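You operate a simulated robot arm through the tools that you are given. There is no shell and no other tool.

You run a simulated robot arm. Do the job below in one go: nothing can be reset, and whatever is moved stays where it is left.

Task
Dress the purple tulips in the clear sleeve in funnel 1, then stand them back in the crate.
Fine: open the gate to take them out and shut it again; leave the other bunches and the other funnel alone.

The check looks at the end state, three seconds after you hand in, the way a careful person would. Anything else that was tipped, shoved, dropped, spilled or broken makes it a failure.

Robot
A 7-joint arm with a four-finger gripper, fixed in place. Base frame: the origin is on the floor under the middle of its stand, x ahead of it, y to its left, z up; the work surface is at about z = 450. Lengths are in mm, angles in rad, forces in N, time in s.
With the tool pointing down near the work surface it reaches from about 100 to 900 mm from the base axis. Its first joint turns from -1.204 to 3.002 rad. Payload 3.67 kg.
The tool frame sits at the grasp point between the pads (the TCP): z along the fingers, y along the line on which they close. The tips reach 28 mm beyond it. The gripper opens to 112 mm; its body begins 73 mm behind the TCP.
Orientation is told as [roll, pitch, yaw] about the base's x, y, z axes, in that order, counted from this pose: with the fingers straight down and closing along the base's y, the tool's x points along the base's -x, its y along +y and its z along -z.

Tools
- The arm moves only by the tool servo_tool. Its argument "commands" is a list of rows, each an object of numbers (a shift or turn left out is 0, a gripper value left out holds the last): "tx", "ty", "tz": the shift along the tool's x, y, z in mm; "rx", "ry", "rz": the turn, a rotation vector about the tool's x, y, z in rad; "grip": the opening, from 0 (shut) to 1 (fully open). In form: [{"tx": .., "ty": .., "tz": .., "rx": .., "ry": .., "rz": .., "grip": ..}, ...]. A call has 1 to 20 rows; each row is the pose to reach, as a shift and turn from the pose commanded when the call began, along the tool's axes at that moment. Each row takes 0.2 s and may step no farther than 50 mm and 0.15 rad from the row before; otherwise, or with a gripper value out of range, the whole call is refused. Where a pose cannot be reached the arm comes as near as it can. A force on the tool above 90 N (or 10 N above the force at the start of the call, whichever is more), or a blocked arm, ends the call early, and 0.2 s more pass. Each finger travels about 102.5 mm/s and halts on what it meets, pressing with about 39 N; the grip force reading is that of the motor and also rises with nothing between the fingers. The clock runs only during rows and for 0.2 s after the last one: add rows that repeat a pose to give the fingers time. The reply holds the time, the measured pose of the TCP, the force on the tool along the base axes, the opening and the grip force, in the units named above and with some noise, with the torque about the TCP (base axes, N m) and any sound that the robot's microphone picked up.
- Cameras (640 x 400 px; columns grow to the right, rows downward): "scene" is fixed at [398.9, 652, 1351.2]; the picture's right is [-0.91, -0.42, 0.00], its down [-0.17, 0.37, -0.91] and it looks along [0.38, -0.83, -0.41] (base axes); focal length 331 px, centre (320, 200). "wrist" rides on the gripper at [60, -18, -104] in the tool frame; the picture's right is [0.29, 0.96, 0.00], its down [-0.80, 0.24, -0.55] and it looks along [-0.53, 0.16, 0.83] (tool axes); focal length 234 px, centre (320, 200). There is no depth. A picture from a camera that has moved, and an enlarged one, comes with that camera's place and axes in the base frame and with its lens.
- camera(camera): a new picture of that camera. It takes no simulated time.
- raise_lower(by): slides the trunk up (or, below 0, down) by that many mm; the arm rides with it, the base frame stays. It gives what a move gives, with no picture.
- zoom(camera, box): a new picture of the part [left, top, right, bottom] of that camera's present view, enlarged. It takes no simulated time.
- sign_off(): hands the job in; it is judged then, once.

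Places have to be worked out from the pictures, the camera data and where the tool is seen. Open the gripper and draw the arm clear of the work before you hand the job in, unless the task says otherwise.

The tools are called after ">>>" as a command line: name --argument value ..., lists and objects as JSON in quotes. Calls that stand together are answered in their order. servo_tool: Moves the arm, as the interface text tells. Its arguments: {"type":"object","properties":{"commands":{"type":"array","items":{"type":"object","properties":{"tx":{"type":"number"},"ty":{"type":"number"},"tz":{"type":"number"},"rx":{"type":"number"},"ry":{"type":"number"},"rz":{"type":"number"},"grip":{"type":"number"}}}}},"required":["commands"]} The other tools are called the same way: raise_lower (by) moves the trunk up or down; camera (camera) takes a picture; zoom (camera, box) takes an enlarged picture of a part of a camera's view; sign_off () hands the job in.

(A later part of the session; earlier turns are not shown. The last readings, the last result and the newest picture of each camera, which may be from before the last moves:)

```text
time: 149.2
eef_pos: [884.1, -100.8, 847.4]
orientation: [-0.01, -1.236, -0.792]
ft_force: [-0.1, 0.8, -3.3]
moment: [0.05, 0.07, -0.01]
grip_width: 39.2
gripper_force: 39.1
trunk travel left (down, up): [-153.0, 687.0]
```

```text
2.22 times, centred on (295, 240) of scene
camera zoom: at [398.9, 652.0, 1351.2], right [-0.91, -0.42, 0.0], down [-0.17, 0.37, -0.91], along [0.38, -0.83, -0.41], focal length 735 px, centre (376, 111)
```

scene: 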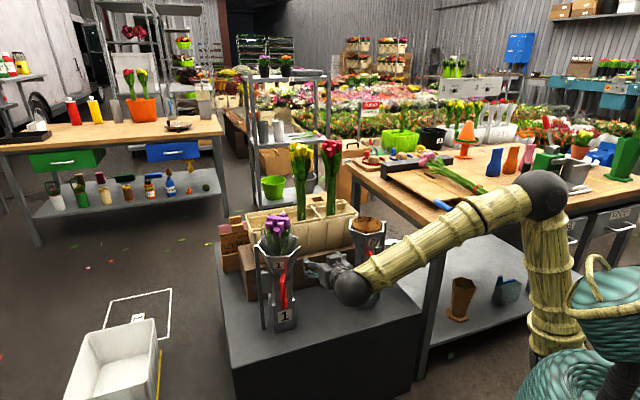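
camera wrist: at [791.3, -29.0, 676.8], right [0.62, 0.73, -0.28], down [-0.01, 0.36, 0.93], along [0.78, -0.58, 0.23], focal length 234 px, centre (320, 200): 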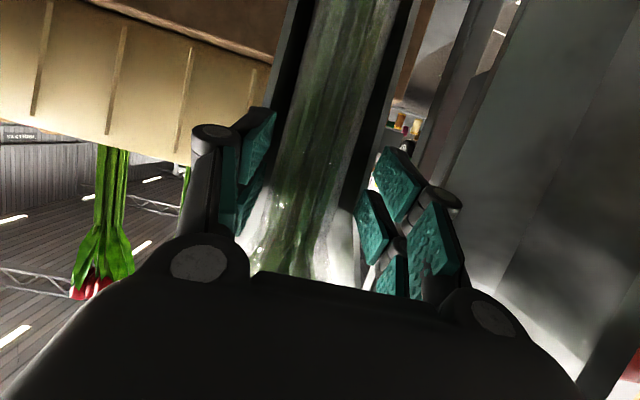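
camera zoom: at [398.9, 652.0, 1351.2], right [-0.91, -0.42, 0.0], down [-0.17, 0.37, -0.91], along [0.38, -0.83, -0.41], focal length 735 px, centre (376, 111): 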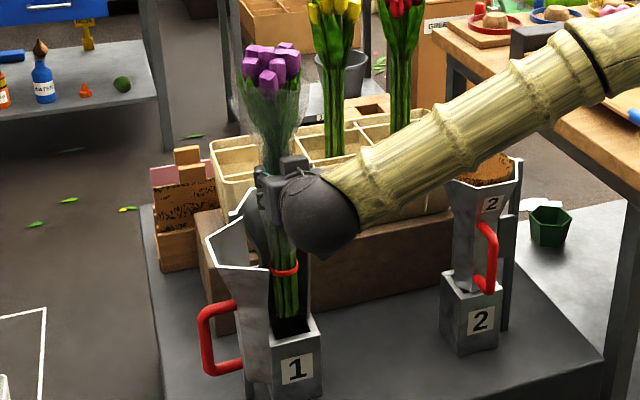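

The sleeved bunch comes out cleanly. I lift another 240 mm so the stem ends clear both funnel rim and crate.

>>> raise_lower --by 120

>>> raise_lower --by 120

>>> camera --camera "scene"

>>> zoom --camera "scene" --box '[220, 80, 360, 260]'

>>> camera --camera "wrist"

```text
time: 150.7
eef_pos: [885.5, -100.6, 968.4]
orientation: [-0.011, -1.236, -0.794]
ft_force: [0.2, 0.7, -2.4]
moment: [0.08, 0.1, 0.0]
grip_width: 39.2
gripper_force: 38.8
trunk travel left (down, up): [-273.0, 567.0]
```

```text
time: 152.2
eef_pos: [885.9, -99.4, 1089.0]
orientation: [-0.009, -1.235, -0.792]
ft_force: [-0.3, 0.3, -2.4]
moment: [0.1, 0.09, -0.01]
grip_width: 39.2
gripper_force: 39.4
trunk travel left (down, up): [-393.0, 447.0]
```

```text
taken
```

scene: 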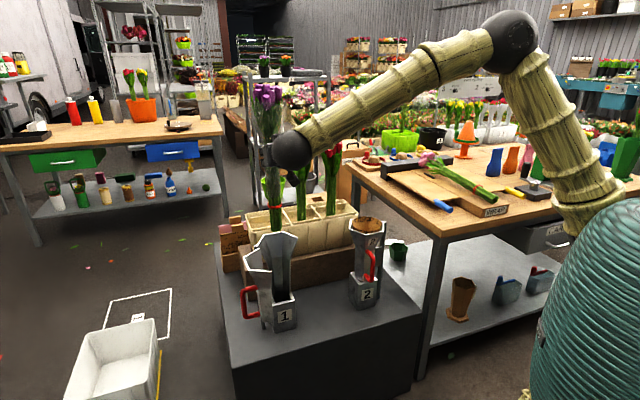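

```text
2.22 times, centred on (290, 170) of scene
camera zoom: at [398.9, 652.0, 1351.2], right [-0.91, -0.42, 0.0], down [-0.17, 0.37, -0.91], along [0.38, -0.83, -0.41], focal length 735 px, centre (387, 267)
```

zoom: 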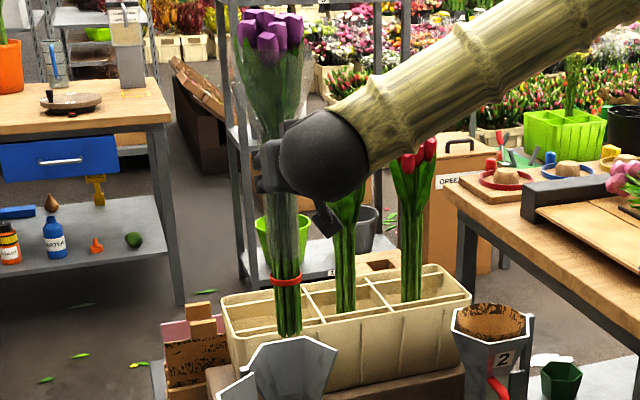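

```text
taken
camera wrist: at [790.7, -28.1, 1066.9], right [0.62, 0.73, -0.28], down [-0.01, 0.36, 0.93], along [0.78, -0.58, 0.23], focal length 234 px, centre (320, 200)
```

wrist: 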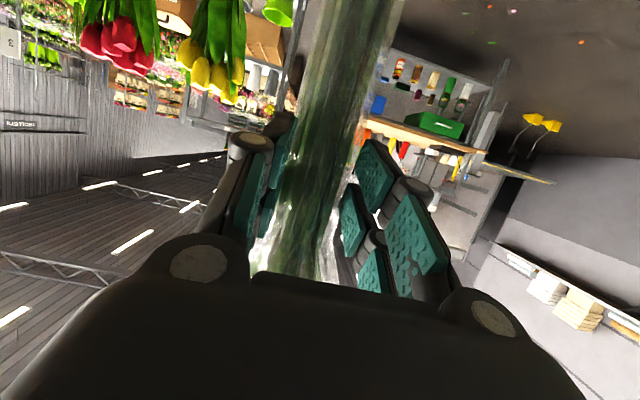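

The bunch is dressed and hangs straight with stem ends about z≈833 (256 mm below the grip point). I carry it over its old cell (1058, -332), keeping azimuth -46° so the yellow bunch stays well clear.

>>> servo_tool --commands '[{"tx": -7.6, "ty": -3.75, "tz": 21.95}, {"tx": -15.2, "ty": -7.5, "tz": 43.9}, {"tx": -22.8, "ty": -11.3, "tz": 65.9}, {"tx": -30.4, "ty": -15, "tz": 87.8}, {"tx": -38, "ty": -18.8, "tz": 109.8}, {"tx": -45.6, "ty": -22.5, "tz": 131.7}, {"tx": -53.2, "ty": -26.3, "tz": 153.7}, {"tx": -60.8, "ty": -30, "tz": 175.6}, {"tx": -68.4, "ty": -33.8, "tz": 197.6}, {"tx": -76, "ty": -37.5, "tz": 219.5}, {"tx": -83.6, "ty": -41.3, "tz": 241.5}, {"tx": -83.6, "ty": -41.3, "tz": 241.5}]'

>>> camera --camera "scene"

>>> zoom --camera "scene" --box '[210, 80, 370, 260]'

```text
time: 154.8
eef_pos: [1034.2, -311.3, 1088.3]
orientation: [-0.009, -1.235, -0.793]
ft_force: [-0.2, -0.3, -2.6]
moment: [0.07, 0.05, 0.0]
grip_width: 39.1
gripper_force: 39.1
trunk travel left (down, up): [-393.0, 447.0]
```

```text
taken
```

scene: 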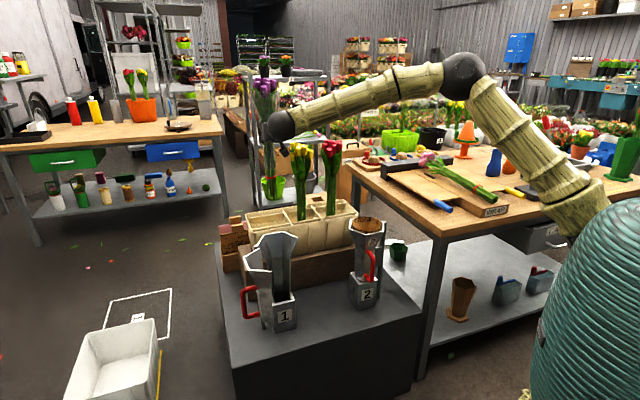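

```text
2.22 times, centred on (290, 170) of scene
camera zoom: at [398.9, 652.0, 1351.2], right [-0.91, -0.42, 0.0], down [-0.17, 0.37, -0.91], along [0.38, -0.83, -0.41], focal length 735 px, centre (387, 267)
```

zoom: 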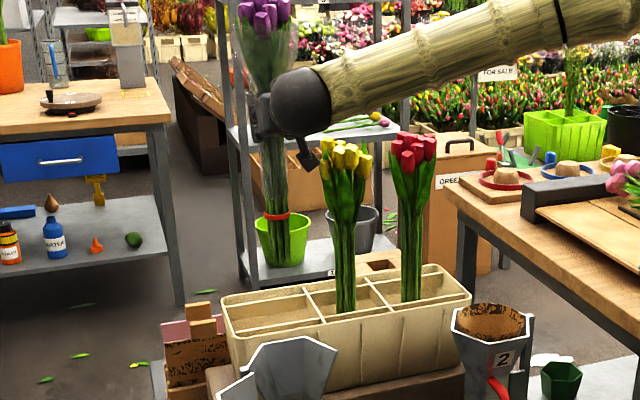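

I zoom in to compare the stem ends' position with the cell below.

>>> zoom --camera "scene" --box '[235, 160, 325, 250]'

>>> zoom --camera "scene" --box '[220, 70, 320, 180]'

>>> camera --camera "wrist"

```text
4.44 times, centred on (280, 205) of scene
camera zoom: at [398.9, 652.0, 1351.2], right [-0.91, -0.42, 0.0], down [-0.17, 0.37, -0.91], along [0.38, -0.83, -0.41], focal length 1471 px, centre (498, 178)
```

zoom: 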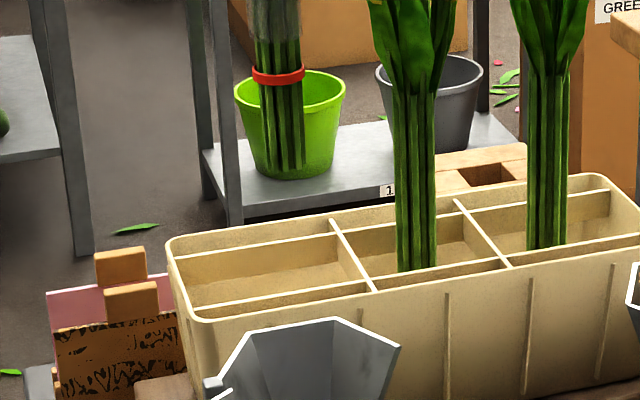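

```text
3.64 times, centred on (270, 125) of scene
camera zoom: at [398.9, 652.0, 1351.2], right [-0.91, -0.42, 0.0], down [-0.17, 0.37, -0.91], along [0.38, -0.83, -0.41], focal length 1203 px, centre (502, 473)
```

zoom: 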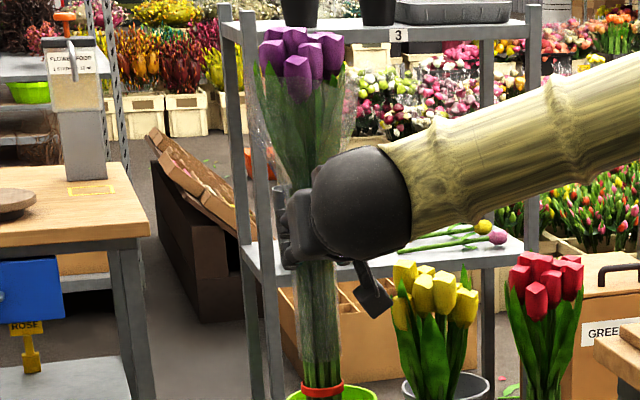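

```text
taken
camera wrist: at [939.0, -240.3, 1066.6], right [0.62, 0.73, -0.27], down [-0.01, 0.36, 0.93], along [0.78, -0.58, 0.23], focal length 234 px, centre (320, 200)
```

wrist: 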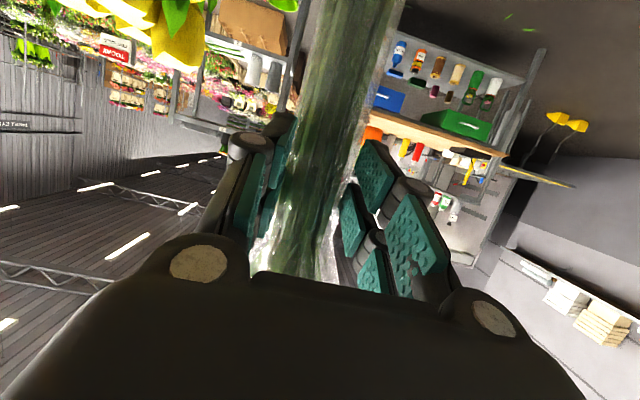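

The stem ends are at about (1058, -335), vertical, right above their old spot; the cell's middle is a little further in, so I shift by (8, -4) and lower with the trunk.

>>> servo_tool --commands '[{"tx": -1.4, "ty": 1.4, "tz": 4}, {"tx": -2.8, "ty": 2.9, "tz": 8}, {"tx": -2.8, "ty": 2.9, "tz": 8}]'

>>> raise_lower --by -90

>>> zoom --camera "scene" --box '[230, 150, 330, 250]'

```text
time: 155.6
eef_pos: [1042.2, -316.4, 1088.2]
orientation: [-0.01, -1.235, -0.794]
ft_force: [0.0, -0.5, -3.0]
moment: [0.08, 0.06, -0.01]
grip_width: 39.1
gripper_force: 38.9
trunk travel left (down, up): [-393.0, 447.0]
```

```text
time: 156.9
eef_pos: [1040.9, -316.4, 998.1]
orientation: [-0.007, -1.236, -0.794]
ft_force: [0.4, 0.6, -2.5]
moment: [0.07, 0.07, 0.0]
grip_width: 39.3
gripper_force: 39.0
trunk travel left (down, up): [-303.0, 537.0]
```

```text
4.00 times, centred on (280, 200) of scene
camera zoom: at [398.9, 652.0, 1351.2], right [-0.91, -0.42, 0.0], down [-0.17, 0.37, -0.91], along [0.38, -0.83, -0.41], focal length 1324 px, centre (480, 200)
```

zoom: 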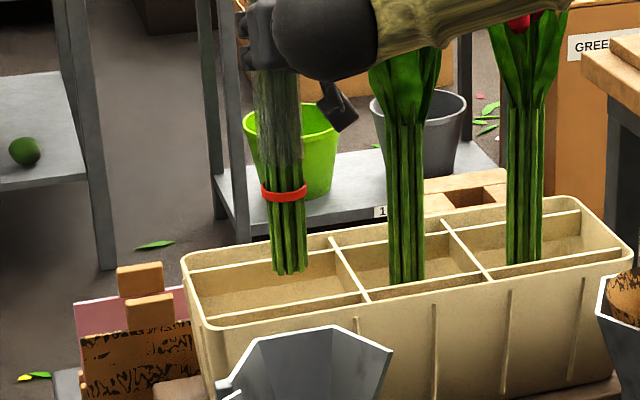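

Well inside the cell. I continue lowering, watching the weight reading.

>>> raise_lower --by -90

>>> raise_lower --by -35

>>> zoom --camera "scene" --box '[220, 110, 350, 250]'

```text
time: 158.1
eef_pos: [1040.7, -316.5, 908.1]
orientation: [-0.006, -1.235, -0.794]
ft_force: [0.4, -0.2, -4.1]
moment: [0.06, 0.09, -0.02]
grip_width: 39.4
gripper_force: 38.6
trunk travel left (down, up): [-213.0, 627.0]
```

```text
time: 158.9
eef_pos: [1041.0, -317.0, 873.1]
orientation: [-0.008, -1.235, -0.794]
ft_force: [-0.3, 0.7, -2.4]
moment: [0.08, 0.09, -0.03]
grip_width: 39.3
gripper_force: 38.7
trunk travel left (down, up): [-178.0, 662.0]
```

```text
2.86 times, centred on (285, 180) of scene
camera zoom: at [398.9, 652.0, 1351.2], right [-0.91, -0.42, 0.0], down [-0.17, 0.37, -0.91], along [0.38, -0.83, -0.41], focal length 945 px, centre (420, 257)
```

zoom: 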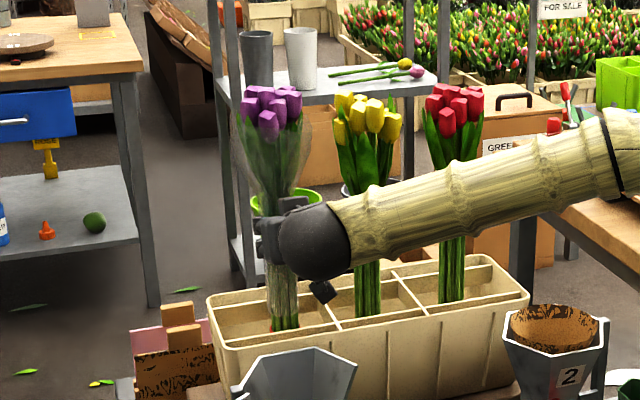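

Stem ends about z≈617. I lower in small steps until they take the floor.

>>> raise_lower --by -10

>>> raise_lower --by -5

>>> raise_lower --by -3

```text
time: 159.5
eef_pos: [1041.1, -317.1, 862.3]
orientation: [-0.009, -1.236, -0.792]
ft_force: [-0.1, 0.7, -2.7]
moment: [0.09, 0.08, 0.03]
grip_width: 39.3
gripper_force: 39.6
trunk travel left (down, up): [-168.0, 672.0]
```

```text
time: 160.0
eef_pos: [1040.9, -317.8, 857.3]
orientation: [-0.008, -1.235, -0.792]
ft_force: [0.2, 0.4, -3.1]
moment: [0.06, 0.08, -0.01]
grip_width: 39.4
gripper_force: 39.5
trunk travel left (down, up): [-163.0, 677.0]
```

```text
time: 160.5
eef_pos: [1041.7, -316.3, 857.2]
orientation: [-0.004, -1.235, -0.796]
ft_force: [-0.1, -0.5, 7.3]
moment: [-0.08, -0.19, 0.02]
grip_width: 39.3
gripper_force: 39.3
trunk travel left (down, up): [-160.0, 680.0]
```

Floor contact: force went from -3 to +7 N. I ease up 1.5 mm so it just stands, then open the fingers slowly.

>>> raise_lower --by 1.5

>>> servo_tool --commands '[{"grip": 0.37}, {"grip": 0.4}, {"grip": 0.45}, {"grip": 0.5}, {"grip": 0.55}, {"grip": 0.55}]'

>>> zoom --camera "scene" --box '[220, 110, 350, 250]'

>>> camera --camera "wrist"

```text
time: 161.1
eef_pos: [1041.0, -316.3, 857.2]
orientation: [-0.006, -1.237, -0.796]
ft_force: [2.8, -0.2, 6.5]
moment: [-0.31, -0.69, 0.01]
grip_width: 39.4
gripper_force: 39.0
trunk travel left (down, up): [-162.0, 678.0]
```

```text
time: 162.4
eef_pos: [1040.6, -317.0, 857.1]
orientation: [-0.008, -1.236, -0.795]
ft_force: [0.1, 0.4, 0.1]
moment: [0.02, -0.03, -0.07]
grip_width: 61.6
gripper_force: 0.1
trunk travel left (down, up): [-162.0, 678.0]
```

```text
2.86 times, centred on (285, 180) of scene
camera zoom: at [398.9, 652.0, 1351.2], right [-0.91, -0.42, 0.0], down [-0.17, 0.37, -0.91], along [0.38, -0.83, -0.41], focal length 945 px, centre (420, 257)
```

zoom: 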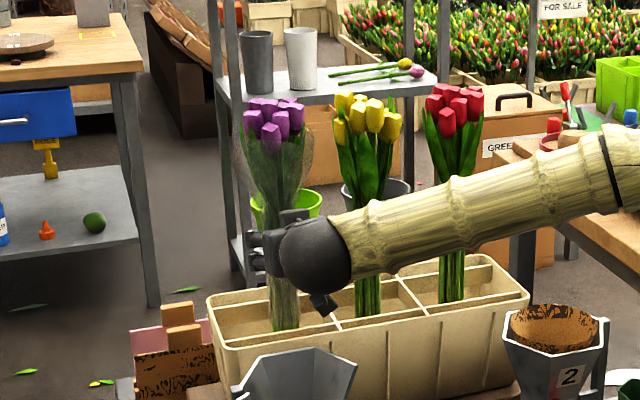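

```text
taken
camera wrist: at [946.6, -244.7, 835.3], right [0.62, 0.73, -0.27], down [-0.01, 0.36, 0.93], along [0.78, -0.58, 0.23], focal length 234 px, centre (320, 200)
```

wrist: 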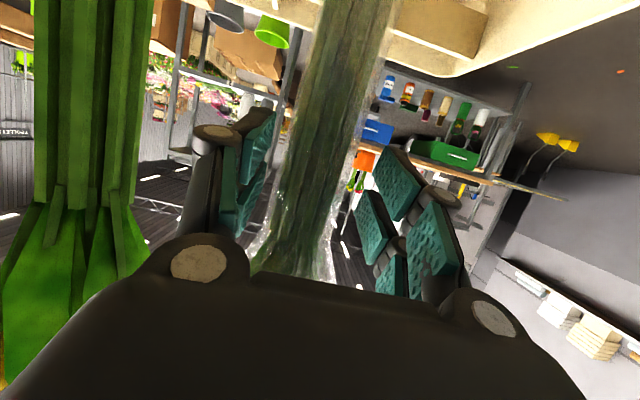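

It stands on its own. I open wider and draw straight back, level, away from the bunch.

>>> servo_tool --commands '[{"grip": 0.65}, {"grip": 0.8}, {"grip": 0.8}, {"tx": 4.9, "tz": -14.2, "grip": 0.8}, {"tx": 9.8, "tz": -28.4, "grip": 0.8}, {"tx": 14.7, "tz": -42.5, "grip": 0.8}, {"tx": 22.9, "tz": -66.2, "grip": 0.8}, {"tx": 32.7, "tz": -94.5, "grip": 0.8}, {"tx": 39.2, "tz": -113.4, "grip": 0.8}, {"tx": 39.2, "tz": -113.4, "grip": 0.8}]'

>>> camera --camera "scene"

>>> zoom --camera "scene" --box '[220, 110, 370, 260]'

>>> camera --camera "wrist"

```text
time: 164.7
eef_pos: [957.2, -229.2, 856.9]
orientation: [-0.006, -1.235, -0.795]
ft_force: [-0.4, 0.0, 0.1]
moment: [0.03, 0.01, -0.01]
grip_width: 89.4
gripper_force: 0.0
trunk travel left (down, up): [-162.0, 678.0]
```

```text
taken
```

scene: 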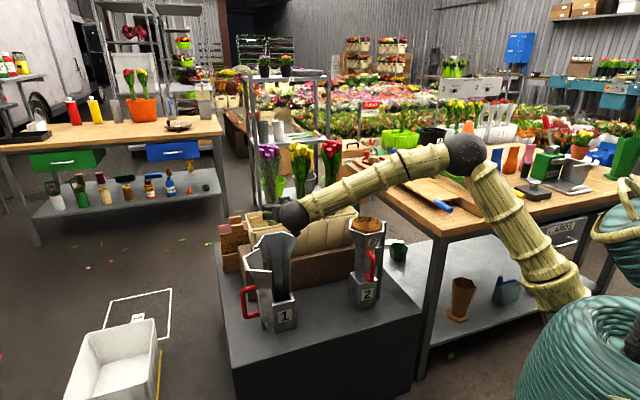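

```text
2.67 times, centred on (295, 185) of scene
camera zoom: at [398.9, 652.0, 1351.2], right [-0.91, -0.42, 0.0], down [-0.17, 0.37, -0.91], along [0.38, -0.83, -0.41], focal length 882 px, centre (387, 240)
```

zoom: 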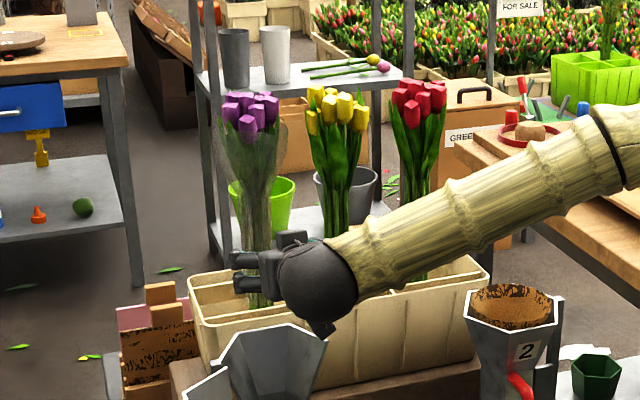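

```text
taken
camera wrist: at [862.4, -157.6, 835.9], right [0.62, 0.73, -0.27], down [-0.01, 0.36, 0.93], along [0.78, -0.58, 0.23], focal length 234 px, centre (320, 200)
```

wrist: 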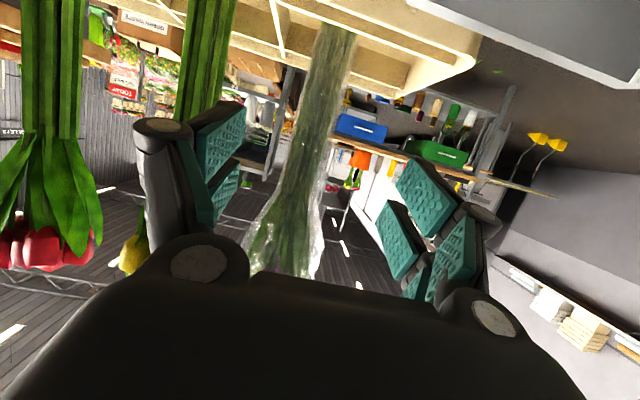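

The sleeved bunch stands upright in its cell. Now the gate: I raise the hand clear of the funnel and swing back to its front side, turning to azimuth +9°.

>>> raise_lower --by 100

>>> servo_tool --commands '[{"tx": 7.7, "ty": -2, "tz": -22.2, "rx": -0.0818, "rz": -0.0285, "grip": 0.8}, {"tx": 15.5, "ty": -4.1, "tz": -44.4, "rx": -0.1636, "rz": -0.057, "grip": 0.8}, {"tx": 23.2, "ty": -6.1, "tz": -66.6, "rx": -0.2453, "rz": -0.0855, "grip": 0.8}, {"tx": 30.9, "ty": -8.1, "tz": -88.8, "rx": -0.3271, "rz": -0.114, "grip": 0.8}, {"tx": 38.6, "ty": -10.2, "tz": -111, "rx": -0.4089, "rz": -0.1425, "grip": 0.8}, {"tx": 46.4, "ty": -12.2, "tz": -133.3, "rx": -0.4907, "rz": -0.171, "grip": 0.8}, {"tx": 54.1, "ty": -14.3, "tz": -155.5, "rx": -0.5725, "rz": -0.1995, "grip": 0.8}, {"tx": 61.8, "ty": -16.3, "tz": -177.7, "rx": -0.6543, "rz": -0.228, "grip": 0.8}, {"tx": 69.5, "ty": -18.3, "tz": -199.9, "rx": -0.736, "rz": -0.2565, "grip": 0.8}, {"tx": 77.3, "ty": -20.4, "tz": -222.1, "rx": -0.8178, "rz": -0.285, "grip": 0.8}, {"tx": 85, "ty": -22.4, "tz": -244.3, "rx": -0.8996, "rz": -0.3135, "grip": 0.8}, {"tx": 85, "ty": -22.4, "tz": -244.3, "rx": -0.8996, "rz": -0.3135, "grip": 0.8}]'

>>> camera --camera "scene"

```text
time: 166.0
eef_pos: [957.9, -230.8, 956.6]
orientation: [-0.008, -1.235, -0.794]
ft_force: [-0.2, -0.1, -1.0]
moment: [-0.01, 0.03, 0.0]
grip_width: 89.7
gripper_force: 0.1
trunk travel left (down, up): [-262.0, 578.0]
```

```text
time: 168.6
eef_pos: [759.9, -60.3, 957.8]
orientation: [-0.004, -1.234, 0.158]
ft_force: [1.1, 0.1, -0.8]
moment: [-0.02, -0.01, 0.04]
grip_width: 89.9
gripper_force: 0.0
trunk travel left (down, up): [-262.0, 578.0]
```

```text
taken
```

scene: 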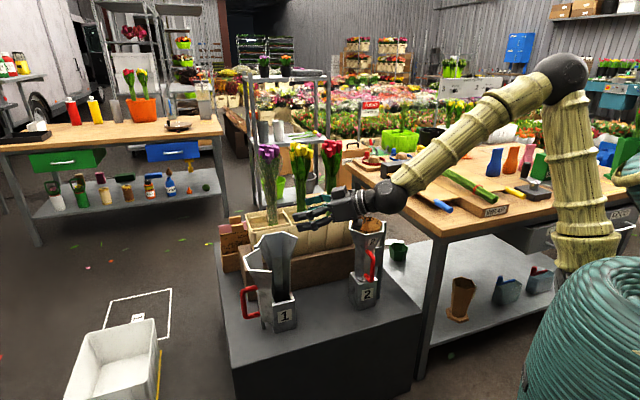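

Clear. I lower to working height with the trunk.

>>> raise_lower --by -258

>>> camera --camera "wrist"

>>> zoom --camera "scene" --box '[225, 200, 365, 340]'

```text
time: 171.2
eef_pos: [761.7, -60.4, 700.5]
orientation: [-0.005, -1.233, 0.158]
ft_force: [0.6, 0.0, 0.0]
moment: [-0.02, -0.01, 0.01]
grip_width: 89.4
gripper_force: 0.1
trunk travel left (down, up): [-4.0, 836.0]
```

```text
taken
camera wrist: at [647.4, -96.2, 678.9], right [-0.24, 0.93, -0.27], down [-0.29, 0.2, 0.94], along [0.93, 0.3, 0.22], focal length 234 px, centre (320, 200)
```

wrist: 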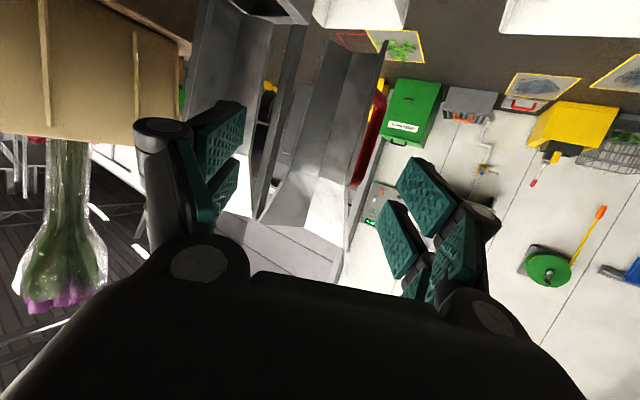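

```text
2.86 times, centred on (295, 270) of scene
camera zoom: at [398.9, 652.0, 1351.2], right [-0.91, -0.42, 0.0], down [-0.17, 0.37, -0.91], along [0.38, -0.83, -0.41], focal length 945 px, centre (391, 0)
```

zoom: 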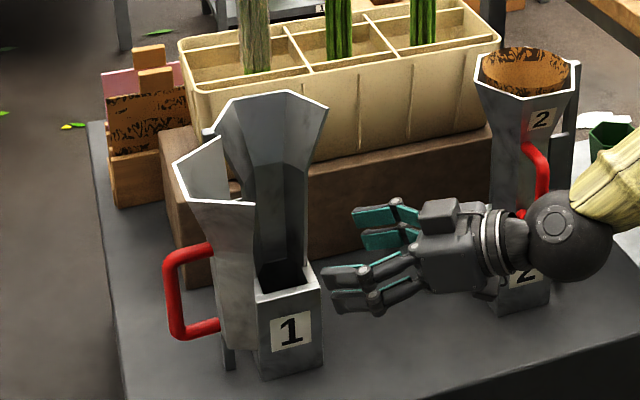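

Good view: the gate stands about 100° open with its free edge to the left. I shift left 28 mm and move in so the left finger passes outside the free edge and the right finger inside.

>>> servo_tool --commands '[{"ty": 14, "grip": 0.8}, {"ty": 28, "grip": 0.8}, {"tx": -6.6, "ty": 28, "tz": 18.9, "grip": 0.8}, {"tx": -13.2, "ty": 28, "tz": 37.8, "grip": 0.8}, {"tx": -19.9, "ty": 28, "tz": 56.6, "grip": 0.8}, {"tx": -26.5, "ty": 28, "tz": 75.5, "grip": 0.8}, {"tx": -31, "ty": 28, "tz": 88.5, "grip": 0.8}, {"tx": -31, "ty": 28, "tz": 88.5, "grip": 0.8}]'

>>> camera --camera "wrist"

>>> zoom --camera "scene" --box '[225, 200, 365, 340]'

```text
time: 173.0
eef_pos: [849.2, -18.3, 699.5]
orientation: [-0.003, -1.234, 0.156]
ft_force: [-0.5, 0.7, 0.0]
moment: [-0.03, 0.0, -0.02]
grip_width: 89.7
gripper_force: 0.0
trunk travel left (down, up): [-4.0, 836.0]
```

```text
taken
camera wrist: at [735.7, -54.1, 678.6], right [-0.24, 0.93, -0.27], down [-0.29, 0.2, 0.94], along [0.93, 0.3, 0.22], focal length 234 px, centre (320, 200)
```

wrist: 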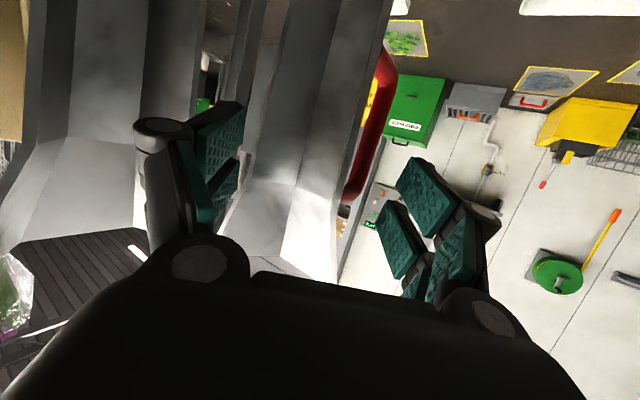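

```text
2.86 times, centred on (295, 270) of scene
camera zoom: at [398.9, 652.0, 1351.2], right [-0.91, -0.42, 0.0], down [-0.17, 0.37, -0.91], along [0.38, -0.83, -0.41], focal length 945 px, centre (391, 0)
```

zoom: 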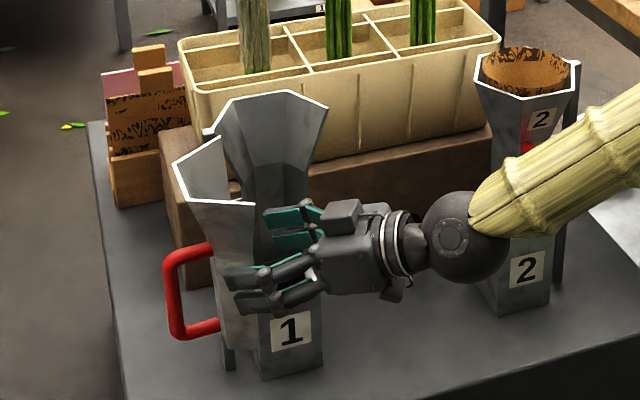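

The left finger lines up outside the gate's edge. I go 25 mm further in, then sweep right to swing the gate toward closed.

>>> servo_tool --commands '[{"tx": -4.1, "tz": 11.8, "grip": 0.8}, {"tx": -8.3, "tz": 23.6, "grip": 0.8}, {"tx": -8.3, "tz": 23.6, "grip": 0.8}]'

>>> servo_tool --commands '[{"ty": -10, "grip": 0.8}, {"ty": -20, "grip": 0.8}, {"ty": -30, "grip": 0.8}, {"ty": -40, "grip": 0.8}, {"ty": -40, "grip": 0.8}]'

>>> camera --camera "wrist"

>>> zoom --camera "scene" --box '[225, 200, 365, 340]'

```text
time: 173.8
eef_pos: [874.8, -15.4, 699.6]
orientation: [-0.004, -1.235, 0.154]
ft_force: [0.5, -1.0, 0.8]
moment: [0.03, 0.03, 0.0]
grip_width: 89.6
gripper_force: 0.1
trunk travel left (down, up): [-4.0, 836.0]
```

```text
time: 175.0
eef_pos: [879.5, -53.2, 697.4]
orientation: [-0.014, -1.229, 0.168]
ft_force: [-20.9, 28.8, -17.7]
moment: [-1.39, -0.75, 1.51]
grip_width: 110.8
gripper_force: 19.9
trunk travel left (down, up): [-4.0, 836.0]
```

```text
taken
camera wrist: at [765.9, -88.6, 676.6], right [-0.24, 0.93, -0.28], down [-0.29, 0.2, 0.94], along [0.93, 0.31, 0.22], focal length 234 px, centre (320, 200)
```

wrist: 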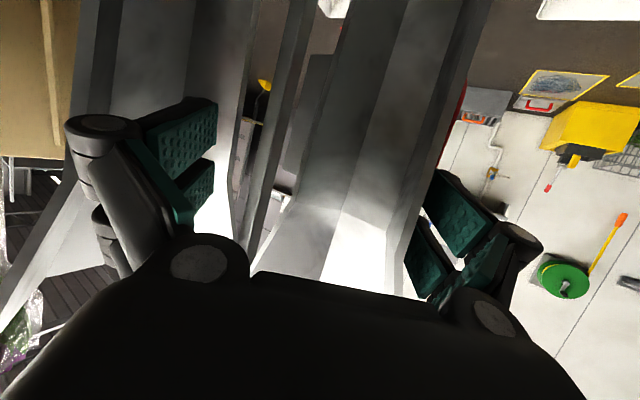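

```text
2.86 times, centred on (295, 270) of scene
camera zoom: at [398.9, 652.0, 1351.2], right [-0.91, -0.42, 0.0], down [-0.17, 0.37, -0.91], along [0.38, -0.83, -0.41], focal length 945 px, centre (391, 0)
```

zoom: 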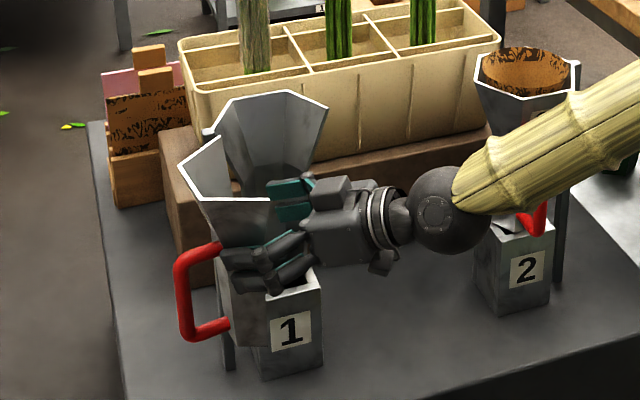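

The right finger has run against the fixed half, so straddling is too wide. I back off and out, then use the closed hand outside the gate's edge instead.

>>> servo_tool --commands '[{"ty": 8, "grip": 0.8}, {"ty": 14, "tx": 3, "tz": -9, "grip": 0.8}, {"ty": 16, "tx": 10, "tz": -28, "grip": 0.8}, {"ty": 18, "tx": 20, "tz": -57, "grip": 0.8}, {"ty": 20, "tx": 28, "tz": -80, "grip": 0.6}, {"ty": 30, "tx": 28, "tz": -80, "grip": 0.3}, {"ty": 45, "tx": 28, "tz": -80, "grip": 0.0}, {"ty": 62, "tx": 28, "tz": -80, "grip": 0.0}, {"ty": 62, "tx": 28, "tz": -80, "grip": 0.0}]'

>>> camera --camera "wrist"

>>> zoom --camera "scene" --box '[225, 200, 365, 340]'

```text
time: 177.0
eef_pos: [785.9, -5.5, 700.4]
orientation: [-0.005, -1.236, 0.156]
ft_force: [0.3, 0.6, -0.7]
moment: [0.01, 0.04, 0.04]
grip_width: 0.2
gripper_force: 35.4
trunk travel left (down, up): [-4.0, 836.0]
```

```text
taken
camera wrist: at [673.6, -41.2, 678.7], right [-0.24, 0.93, -0.27], down [-0.29, 0.2, 0.94], along [0.93, 0.3, 0.22], focal length 234 px, centre (320, 200)
```

wrist: 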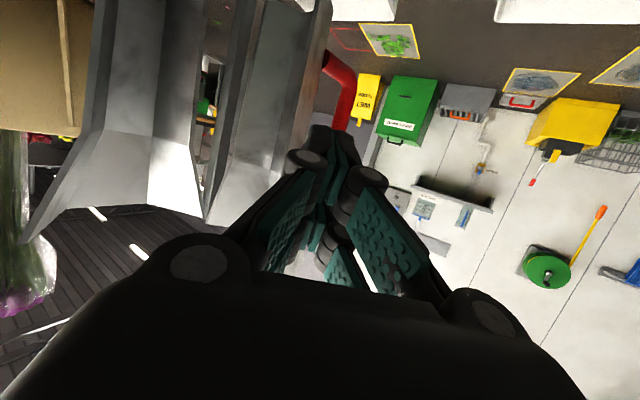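

```text
2.86 times, centred on (295, 270) of scene
camera zoom: at [398.9, 652.0, 1351.2], right [-0.91, -0.42, 0.0], down [-0.17, 0.37, -0.91], along [0.38, -0.83, -0.41], focal length 945 px, centre (391, 0)
```

zoom: 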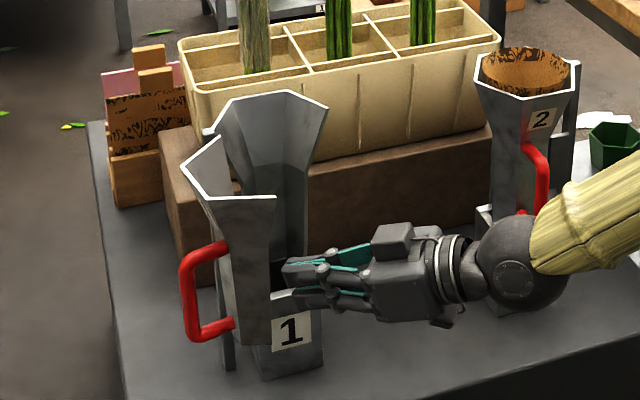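

Gate now about 80°. I shift 26 mm further left and slide the closed hand in along the outside of the gate panel.

>>> servo_tool --commands '[{"ty": 13, "grip": 0.0}, {"ty": 26, "grip": 0.0}, {"tx": -6.6, "ty": 26, "tz": 18.9, "grip": 0.0}, {"tx": -13.2, "ty": 26, "tz": 37.8, "grip": 0.0}, {"tx": -19.9, "ty": 26, "tz": 56.6, "grip": 0.0}, {"tx": -26.5, "ty": 26, "tz": 75.5, "grip": 0.0}, {"tx": -26.5, "ty": 26, "tz": 75.5, "grip": 0.0}]'

>>> camera --camera "wrist"

>>> zoom --camera "scene" --box '[225, 200, 365, 340]'

```text
time: 178.6
eef_pos: [861.7, 31.7, 701.1]
orientation: [-0.005, -1.234, 0.157]
ft_force: [-0.6, 0.5, 0.1]
moment: [0.03, 0.01, -0.02]
grip_width: 0.2
gripper_force: 35.5
trunk travel left (down, up): [-4.0, 836.0]
```

```text
taken
camera wrist: at [748.8, -2.8, 679.3], right [-0.24, 0.93, -0.27], down [-0.29, 0.2, 0.94], along [0.93, 0.3, 0.22], focal length 234 px, centre (320, 200)
```

wrist: 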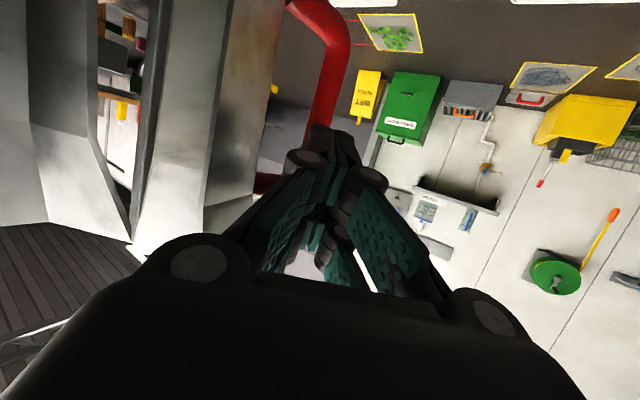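

```text
2.86 times, centred on (295, 270) of scene
camera zoom: at [398.9, 652.0, 1351.2], right [-0.91, -0.42, 0.0], down [-0.17, 0.37, -0.91], along [0.38, -0.83, -0.41], focal length 945 px, centre (391, 0)
```

zoom: 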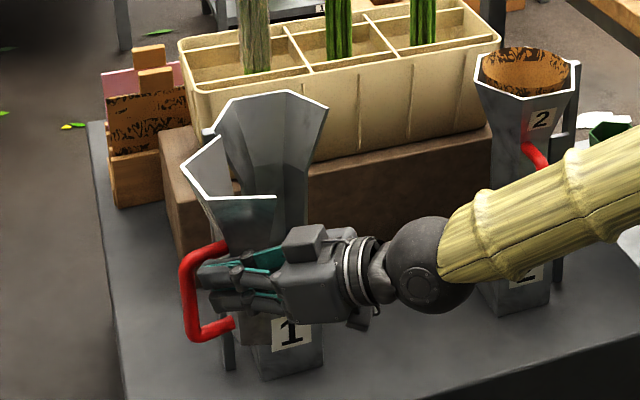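

The closed hand is outside the panel. I sweep right while easing back, to swing the gate toward about 50°.

>>> servo_tool --commands '[{"tx": 1.5, "ty": -8.4, "tz": -4.2, "grip": 0.0}, {"tx": 2.9, "ty": -16.8, "tz": -8.3, "grip": 0.0}, {"tx": 4.6, "ty": -24, "tz": -13.2, "grip": 0.0}, {"tx": 6.4, "ty": -31.4, "tz": -18.1, "grip": 0.0}, {"tx": 6.4, "ty": -31.4, "tz": -18.1, "grip": 0.0}]'

>>> camera --camera "wrist"

>>> zoom --camera "scene" --box '[225, 200, 365, 340]'

```text
time: 179.8
eef_pos: [845.5, 1.1, 699.2]
orientation: [-0.013, -1.233, 0.168]
ft_force: [-23.8, 25.2, -3.0]
moment: [-0.34, -0.3, 0.59]
grip_width: 0.1
gripper_force: 35.8
trunk travel left (down, up): [-4.0, 836.0]
```

```text
taken
camera wrist: at [732.9, -35.0, 679.2], right [-0.24, 0.93, -0.28], down [-0.29, 0.2, 0.93], along [0.93, 0.31, 0.22], focal length 234 px, centre (320, 200)
```

wrist: 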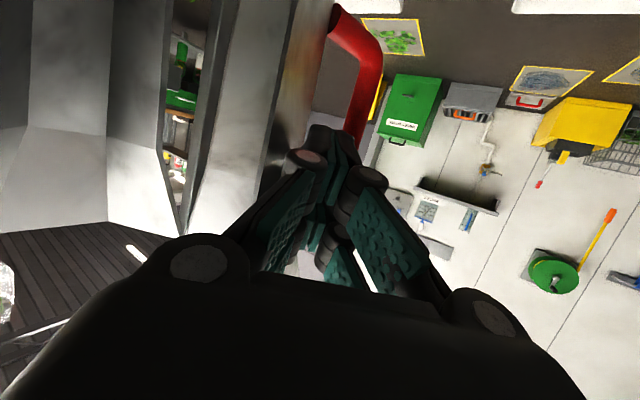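

```text
2.86 times, centred on (295, 270) of scene
camera zoom: at [398.9, 652.0, 1351.2], right [-0.91, -0.42, 0.0], down [-0.17, 0.37, -0.91], along [0.38, -0.83, -0.41], focal length 945 px, centre (391, 0)
```

zoom: 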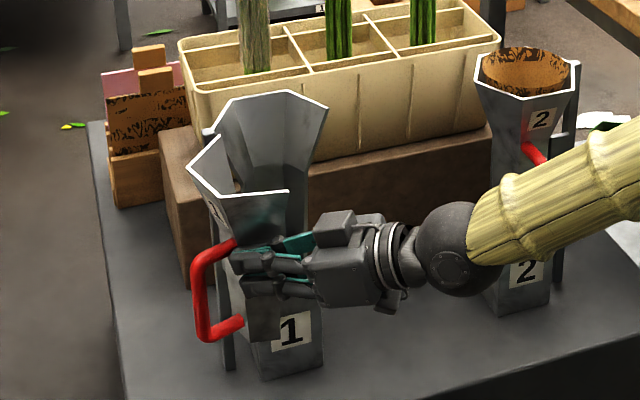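

Pushing that face has little leverage (the force points at the hinge). Better to clamp the handle bar and pull it back. I back off, open to 45 mm, drop to handle height and line up at azimuth 0.

>>> servo_tool --commands '[{"tx": 3.6, "tz": -10.4, "grip": 0.0}, {"tx": 7.3, "tz": -20.8, "grip": 0.0}, {"tx": 7.3, "ty": 18, "tz": -20.8, "rx": 0.05, "rz": 0.018, "grip": 0.2}, {"tx": 16, "ty": 36, "tz": -18, "rx": 0.1, "rz": 0.037, "grip": 0.4}, {"tx": 29, "ty": 36, "tz": -13.2, "rx": 0.14, "rz": 0.05, "grip": 0.4}, {"tx": 42.2, "ty": 36, "tz": -8.6, "rx": 0.1586, "rz": 0.0556, "grip": 0.4}, {"tx": 42.2, "ty": 36, "tz": -8.6, "rx": 0.1586, "rz": 0.0556, "grip": 0.4}]'

>>> camera --camera "wrist"

>>> zoom --camera "scene" --box '[225, 200, 365, 340]'

```text
time: 181.6
eef_pos: [827.2, -1.2, 681.0]
orientation: [0.274, -1.213, -0.298]
ft_force: [-0.6, 2.1, -0.1]
moment: [-0.03, -0.03, 0.01]
grip_width: 46.2
gripper_force: 0.0
trunk travel left (down, up): [-4.0, 836.0]
stopped in row 7: the arm was blocked; the commanded pose is now the measured one
```

```text
taken
camera wrist: at [709.2, -12.6, 659.3], right [-0.06, 0.98, -0.18], down [-0.24, 0.16, 0.96], along [0.97, 0.1, 0.23], focal length 234 px, centre (320, 200)
```

wrist: 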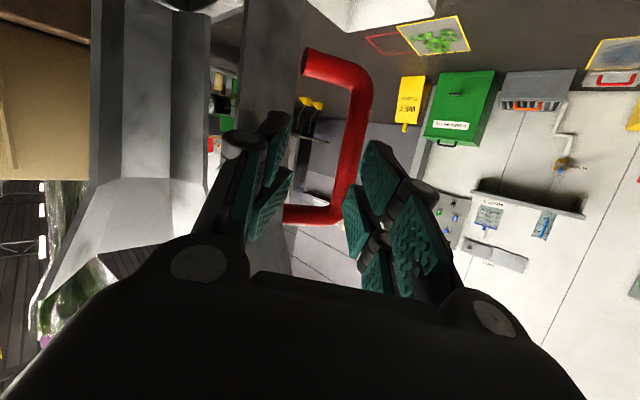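

```text
2.86 times, centred on (295, 270) of scene
camera zoom: at [398.9, 652.0, 1351.2], right [-0.91, -0.42, 0.0], down [-0.17, 0.37, -0.91], along [0.38, -0.83, -0.41], focal length 945 px, centre (391, 0)
```

zoom: 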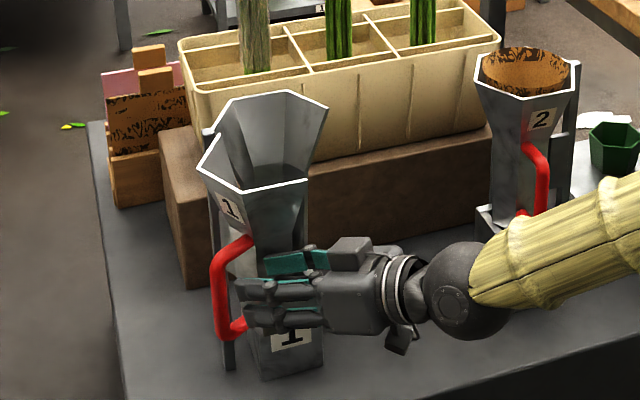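

The arm met its left limit, but in passing it nudged the gate to about 53°, and the bar is now at (879, 20), ahead-left of the hand. Turning the tool to azimuth +22° points the fingers straight at it and brings the wrist back right.

>>> servo_tool --commands '[{"tx": 4, "tz": 1.4, "rx": -0.0917, "ry": 0.0034, "rz": -0.0578, "grip": 0.4}, {"tx": 8, "tz": 2.9, "rx": -0.1833, "ry": 0.0068, "rz": -0.1156, "grip": 0.4}, {"tx": 12, "tz": 4.3, "rx": -0.275, "ry": 0.01, "rz": -0.1734, "grip": 0.4}, {"tx": 16, "tz": 5.7, "rx": -0.3666, "ry": 0.0135, "rz": -0.2312, "grip": 0.4}, {"tx": 16, "tz": 5.7, "rx": -0.3666, "ry": 0.0135, "rz": -0.2312, "grip": 0.4}]'

>>> camera --camera "wrist"

>>> zoom --camera "scene" --box '[225, 200, 365, 340]'

```text
time: 182.8
eef_pos: [828.2, -0.0, 664.6]
orientation: [-0.005, -1.232, 0.385]
ft_force: [-0.4, -0.6, 0.0]
moment: [0.0, -0.01, 0.02]
grip_width: 44.3
gripper_force: 0.0
trunk travel left (down, up): [-4.0, 836.0]
```

```text
taken
camera wrist: at [725.0, -60.6, 643.3], right [-0.45, 0.85, -0.27], down [-0.33, 0.13, 0.94], along [0.83, 0.51, 0.22], focal length 234 px, centre (320, 200)
```

wrist: 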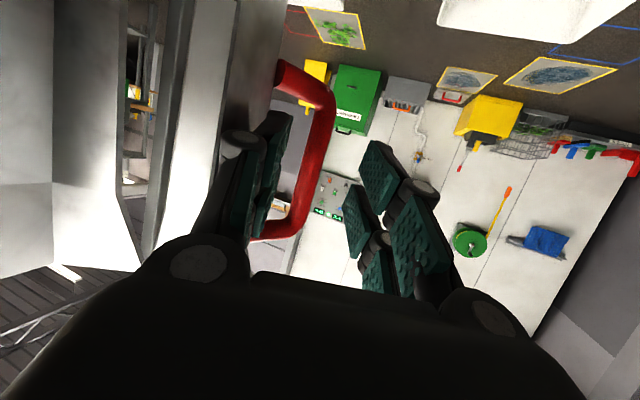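

```text
2.86 times, centred on (295, 270) of scene
camera zoom: at [398.9, 652.0, 1351.2], right [-0.91, -0.42, 0.0], down [-0.17, 0.37, -0.91], along [0.38, -0.83, -0.41], focal length 945 px, centre (391, 0)
```

zoom: 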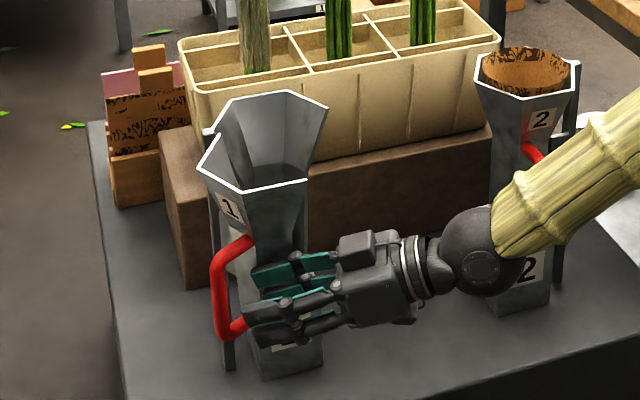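

The fingers now point straight at the bar. I advance 50 mm to straddle it.

>>> servo_tool --commands '[{"tx": -5.5, "tz": 15.7, "grip": 0.4}, {"tx": -11, "tz": 31.4, "grip": 0.4}, {"tx": -16.6, "tz": 47.1, "grip": 0.4}, {"tx": -16.6, "tz": 47.1, "grip": 0.4}]'

>>> camera --camera "wrist"

>>> zoom --camera "scene" --box '[225, 200, 365, 340]'

```text
time: 183.8
eef_pos: [869.2, 24.6, 666.1]
orientation: [-0.012, -1.231, 0.396]
ft_force: [-66.0, 40.8, -9.6]
moment: [-0.69, -1.89, -3.16]
grip_width: 19.6
gripper_force: 0.0
trunk travel left (down, up): [-4.0, 836.0]
```

```text
taken
camera wrist: at [767.5, -37.7, 644.5], right [-0.45, 0.85, -0.28], down [-0.33, 0.13, 0.94], along [0.83, 0.51, 0.22], focal length 234 px, centre (320, 200)
```

wrist: 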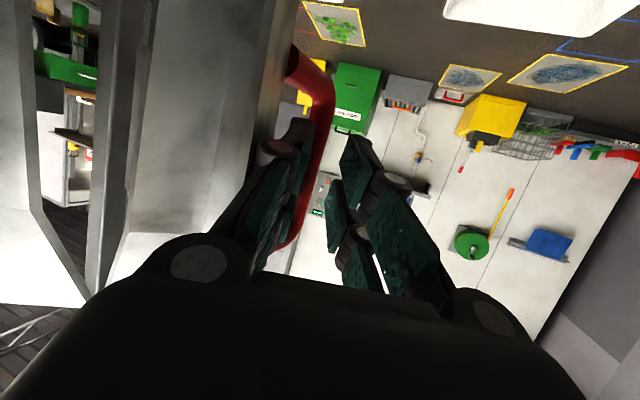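

```text
2.86 times, centred on (295, 270) of scene
camera zoom: at [398.9, 652.0, 1351.2], right [-0.91, -0.42, 0.0], down [-0.17, 0.37, -0.91], along [0.38, -0.83, -0.41], focal length 945 px, centre (391, 0)
```

zoom: 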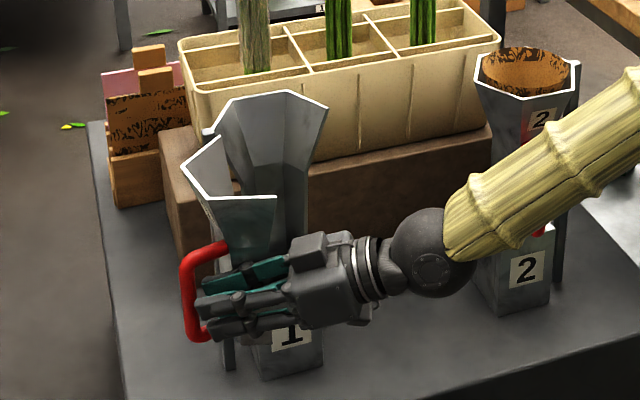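

The inner finger pressed on the panel and pushed the gate back open. The bar seems to lie between the fingers though; I ease back a few millimetres and close to see if I hold it.

>>> servo_tool --commands '[{"tx": 2, "tz": -6, "grip": 0.2}, {"tx": 2.6, "tz": -8, "grip": 0.0}, {"tx": 2.6, "tz": -8, "grip": 0.0}, {"tx": 2.6, "tz": -8, "grip": 0.0}]'

>>> camera --camera "wrist"

>>> zoom --camera "scene" --box '[245, 240, 325, 330]'

```text
time: 184.8
eef_pos: [865.5, 14.9, 665.0]
orientation: [-0.002, -1.233, 0.385]
ft_force: [0.9, -0.3, 0.4]
moment: [0.02, -0.02, 0.01]
grip_width: 0.0
gripper_force: 35.6
trunk travel left (down, up): [-4.0, 836.0]
```

```text
taken
camera wrist: at [763.6, -44.9, 643.9], right [-0.44, 0.85, -0.27], down [-0.33, 0.13, 0.94], along [0.83, 0.51, 0.22], focal length 234 px, centre (320, 200)
```

wrist: 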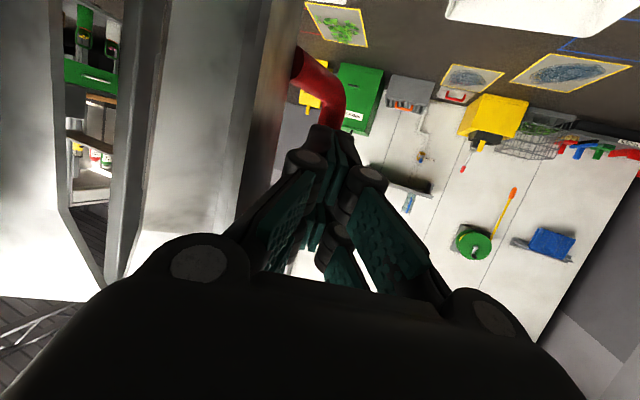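

```text
4.44 times, centred on (285, 285) of scene
camera zoom: at [398.9, 652.0, 1351.2], right [-0.91, -0.42, 0.0], down [-0.17, 0.37, -0.91], along [0.38, -0.83, -0.41], focal length 1471 px, centre (476, -178)
```

zoom: 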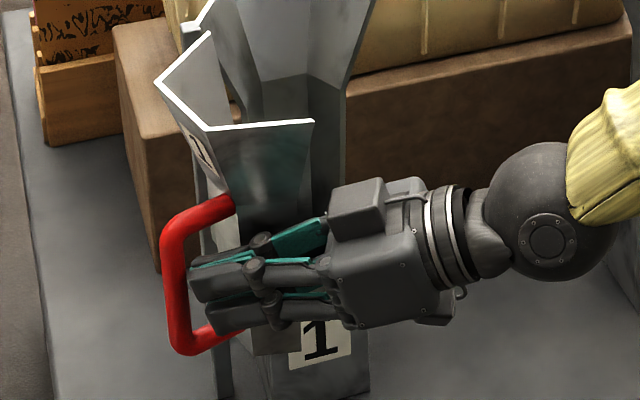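

Closed on nothing, so I missed the bar. Pushing at the gate's free edge gives the best leverage, so I back out, and set up with a 50 mm opening to straddle just the last bit of that edge, left finger outside.

>>> servo_tool --commands '[{"tx": 7, "ty": 2, "tz": -20, "grip": 0.0}, {"tx": 17, "ty": 2, "tz": -48, "grip": 0.0}, {"tx": 27, "ty": 0, "tz": -76, "grip": 0.0}, {"tx": 28, "ty": -15, "tz": -88, "rx": 0.07, "rz": 0.025, "grip": 0.0}, {"tx": 20, "ty": -32, "tz": -95, "rx": 0.14, "rz": 0.05, "grip": 0.2}, {"tx": 10, "ty": -48, "tz": -99, "rx": 0.214, "rz": 0.075, "grip": 0.45}, {"tx": 10, "ty": -48, "tz": -99, "rx": 0.214, "rz": 0.075, "grip": 0.45}]'

>>> camera --camera "wrist"

>>> zoom --camera "scene" --box '[225, 200, 365, 340]'

```text
time: 186.4
eef_pos: [793.6, -65.6, 688.8]
orientation: [-0.005, -1.232, 0.158]
ft_force: [0.2, 0.3, 0.1]
moment: [-0.04, 0.03, 0.0]
grip_width: 50.5
gripper_force: 0.1
trunk travel left (down, up): [-4.0, 836.0]
```

```text
taken
camera wrist: at [680.2, -101.3, 667.9], right [-0.24, 0.93, -0.27], down [-0.29, 0.2, 0.94], along [0.93, 0.3, 0.22], focal length 234 px, centre (320, 200)
```

wrist: 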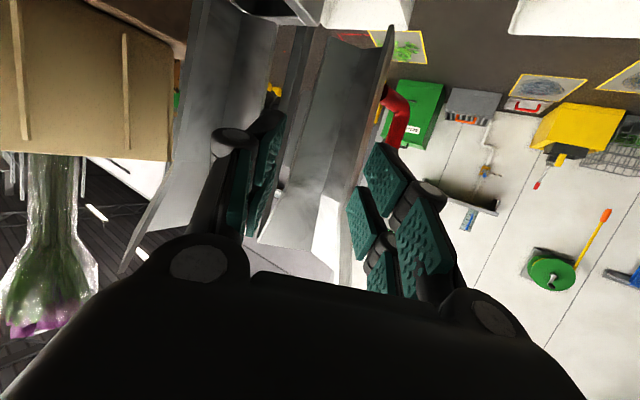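

```text
2.86 times, centred on (295, 270) of scene
camera zoom: at [398.9, 652.0, 1351.2], right [-0.91, -0.42, 0.0], down [-0.17, 0.37, -0.91], along [0.38, -0.83, -0.41], focal length 945 px, centre (391, 0)
```

zoom: 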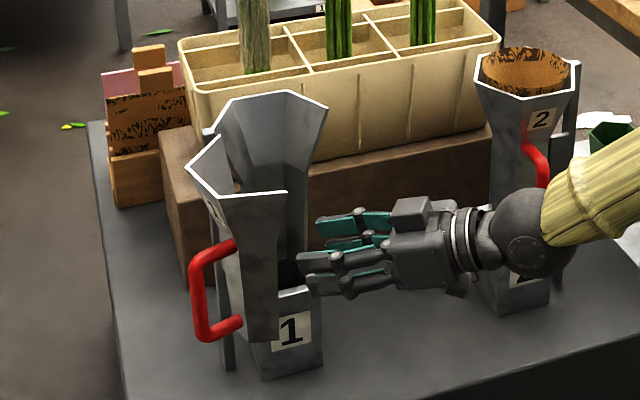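

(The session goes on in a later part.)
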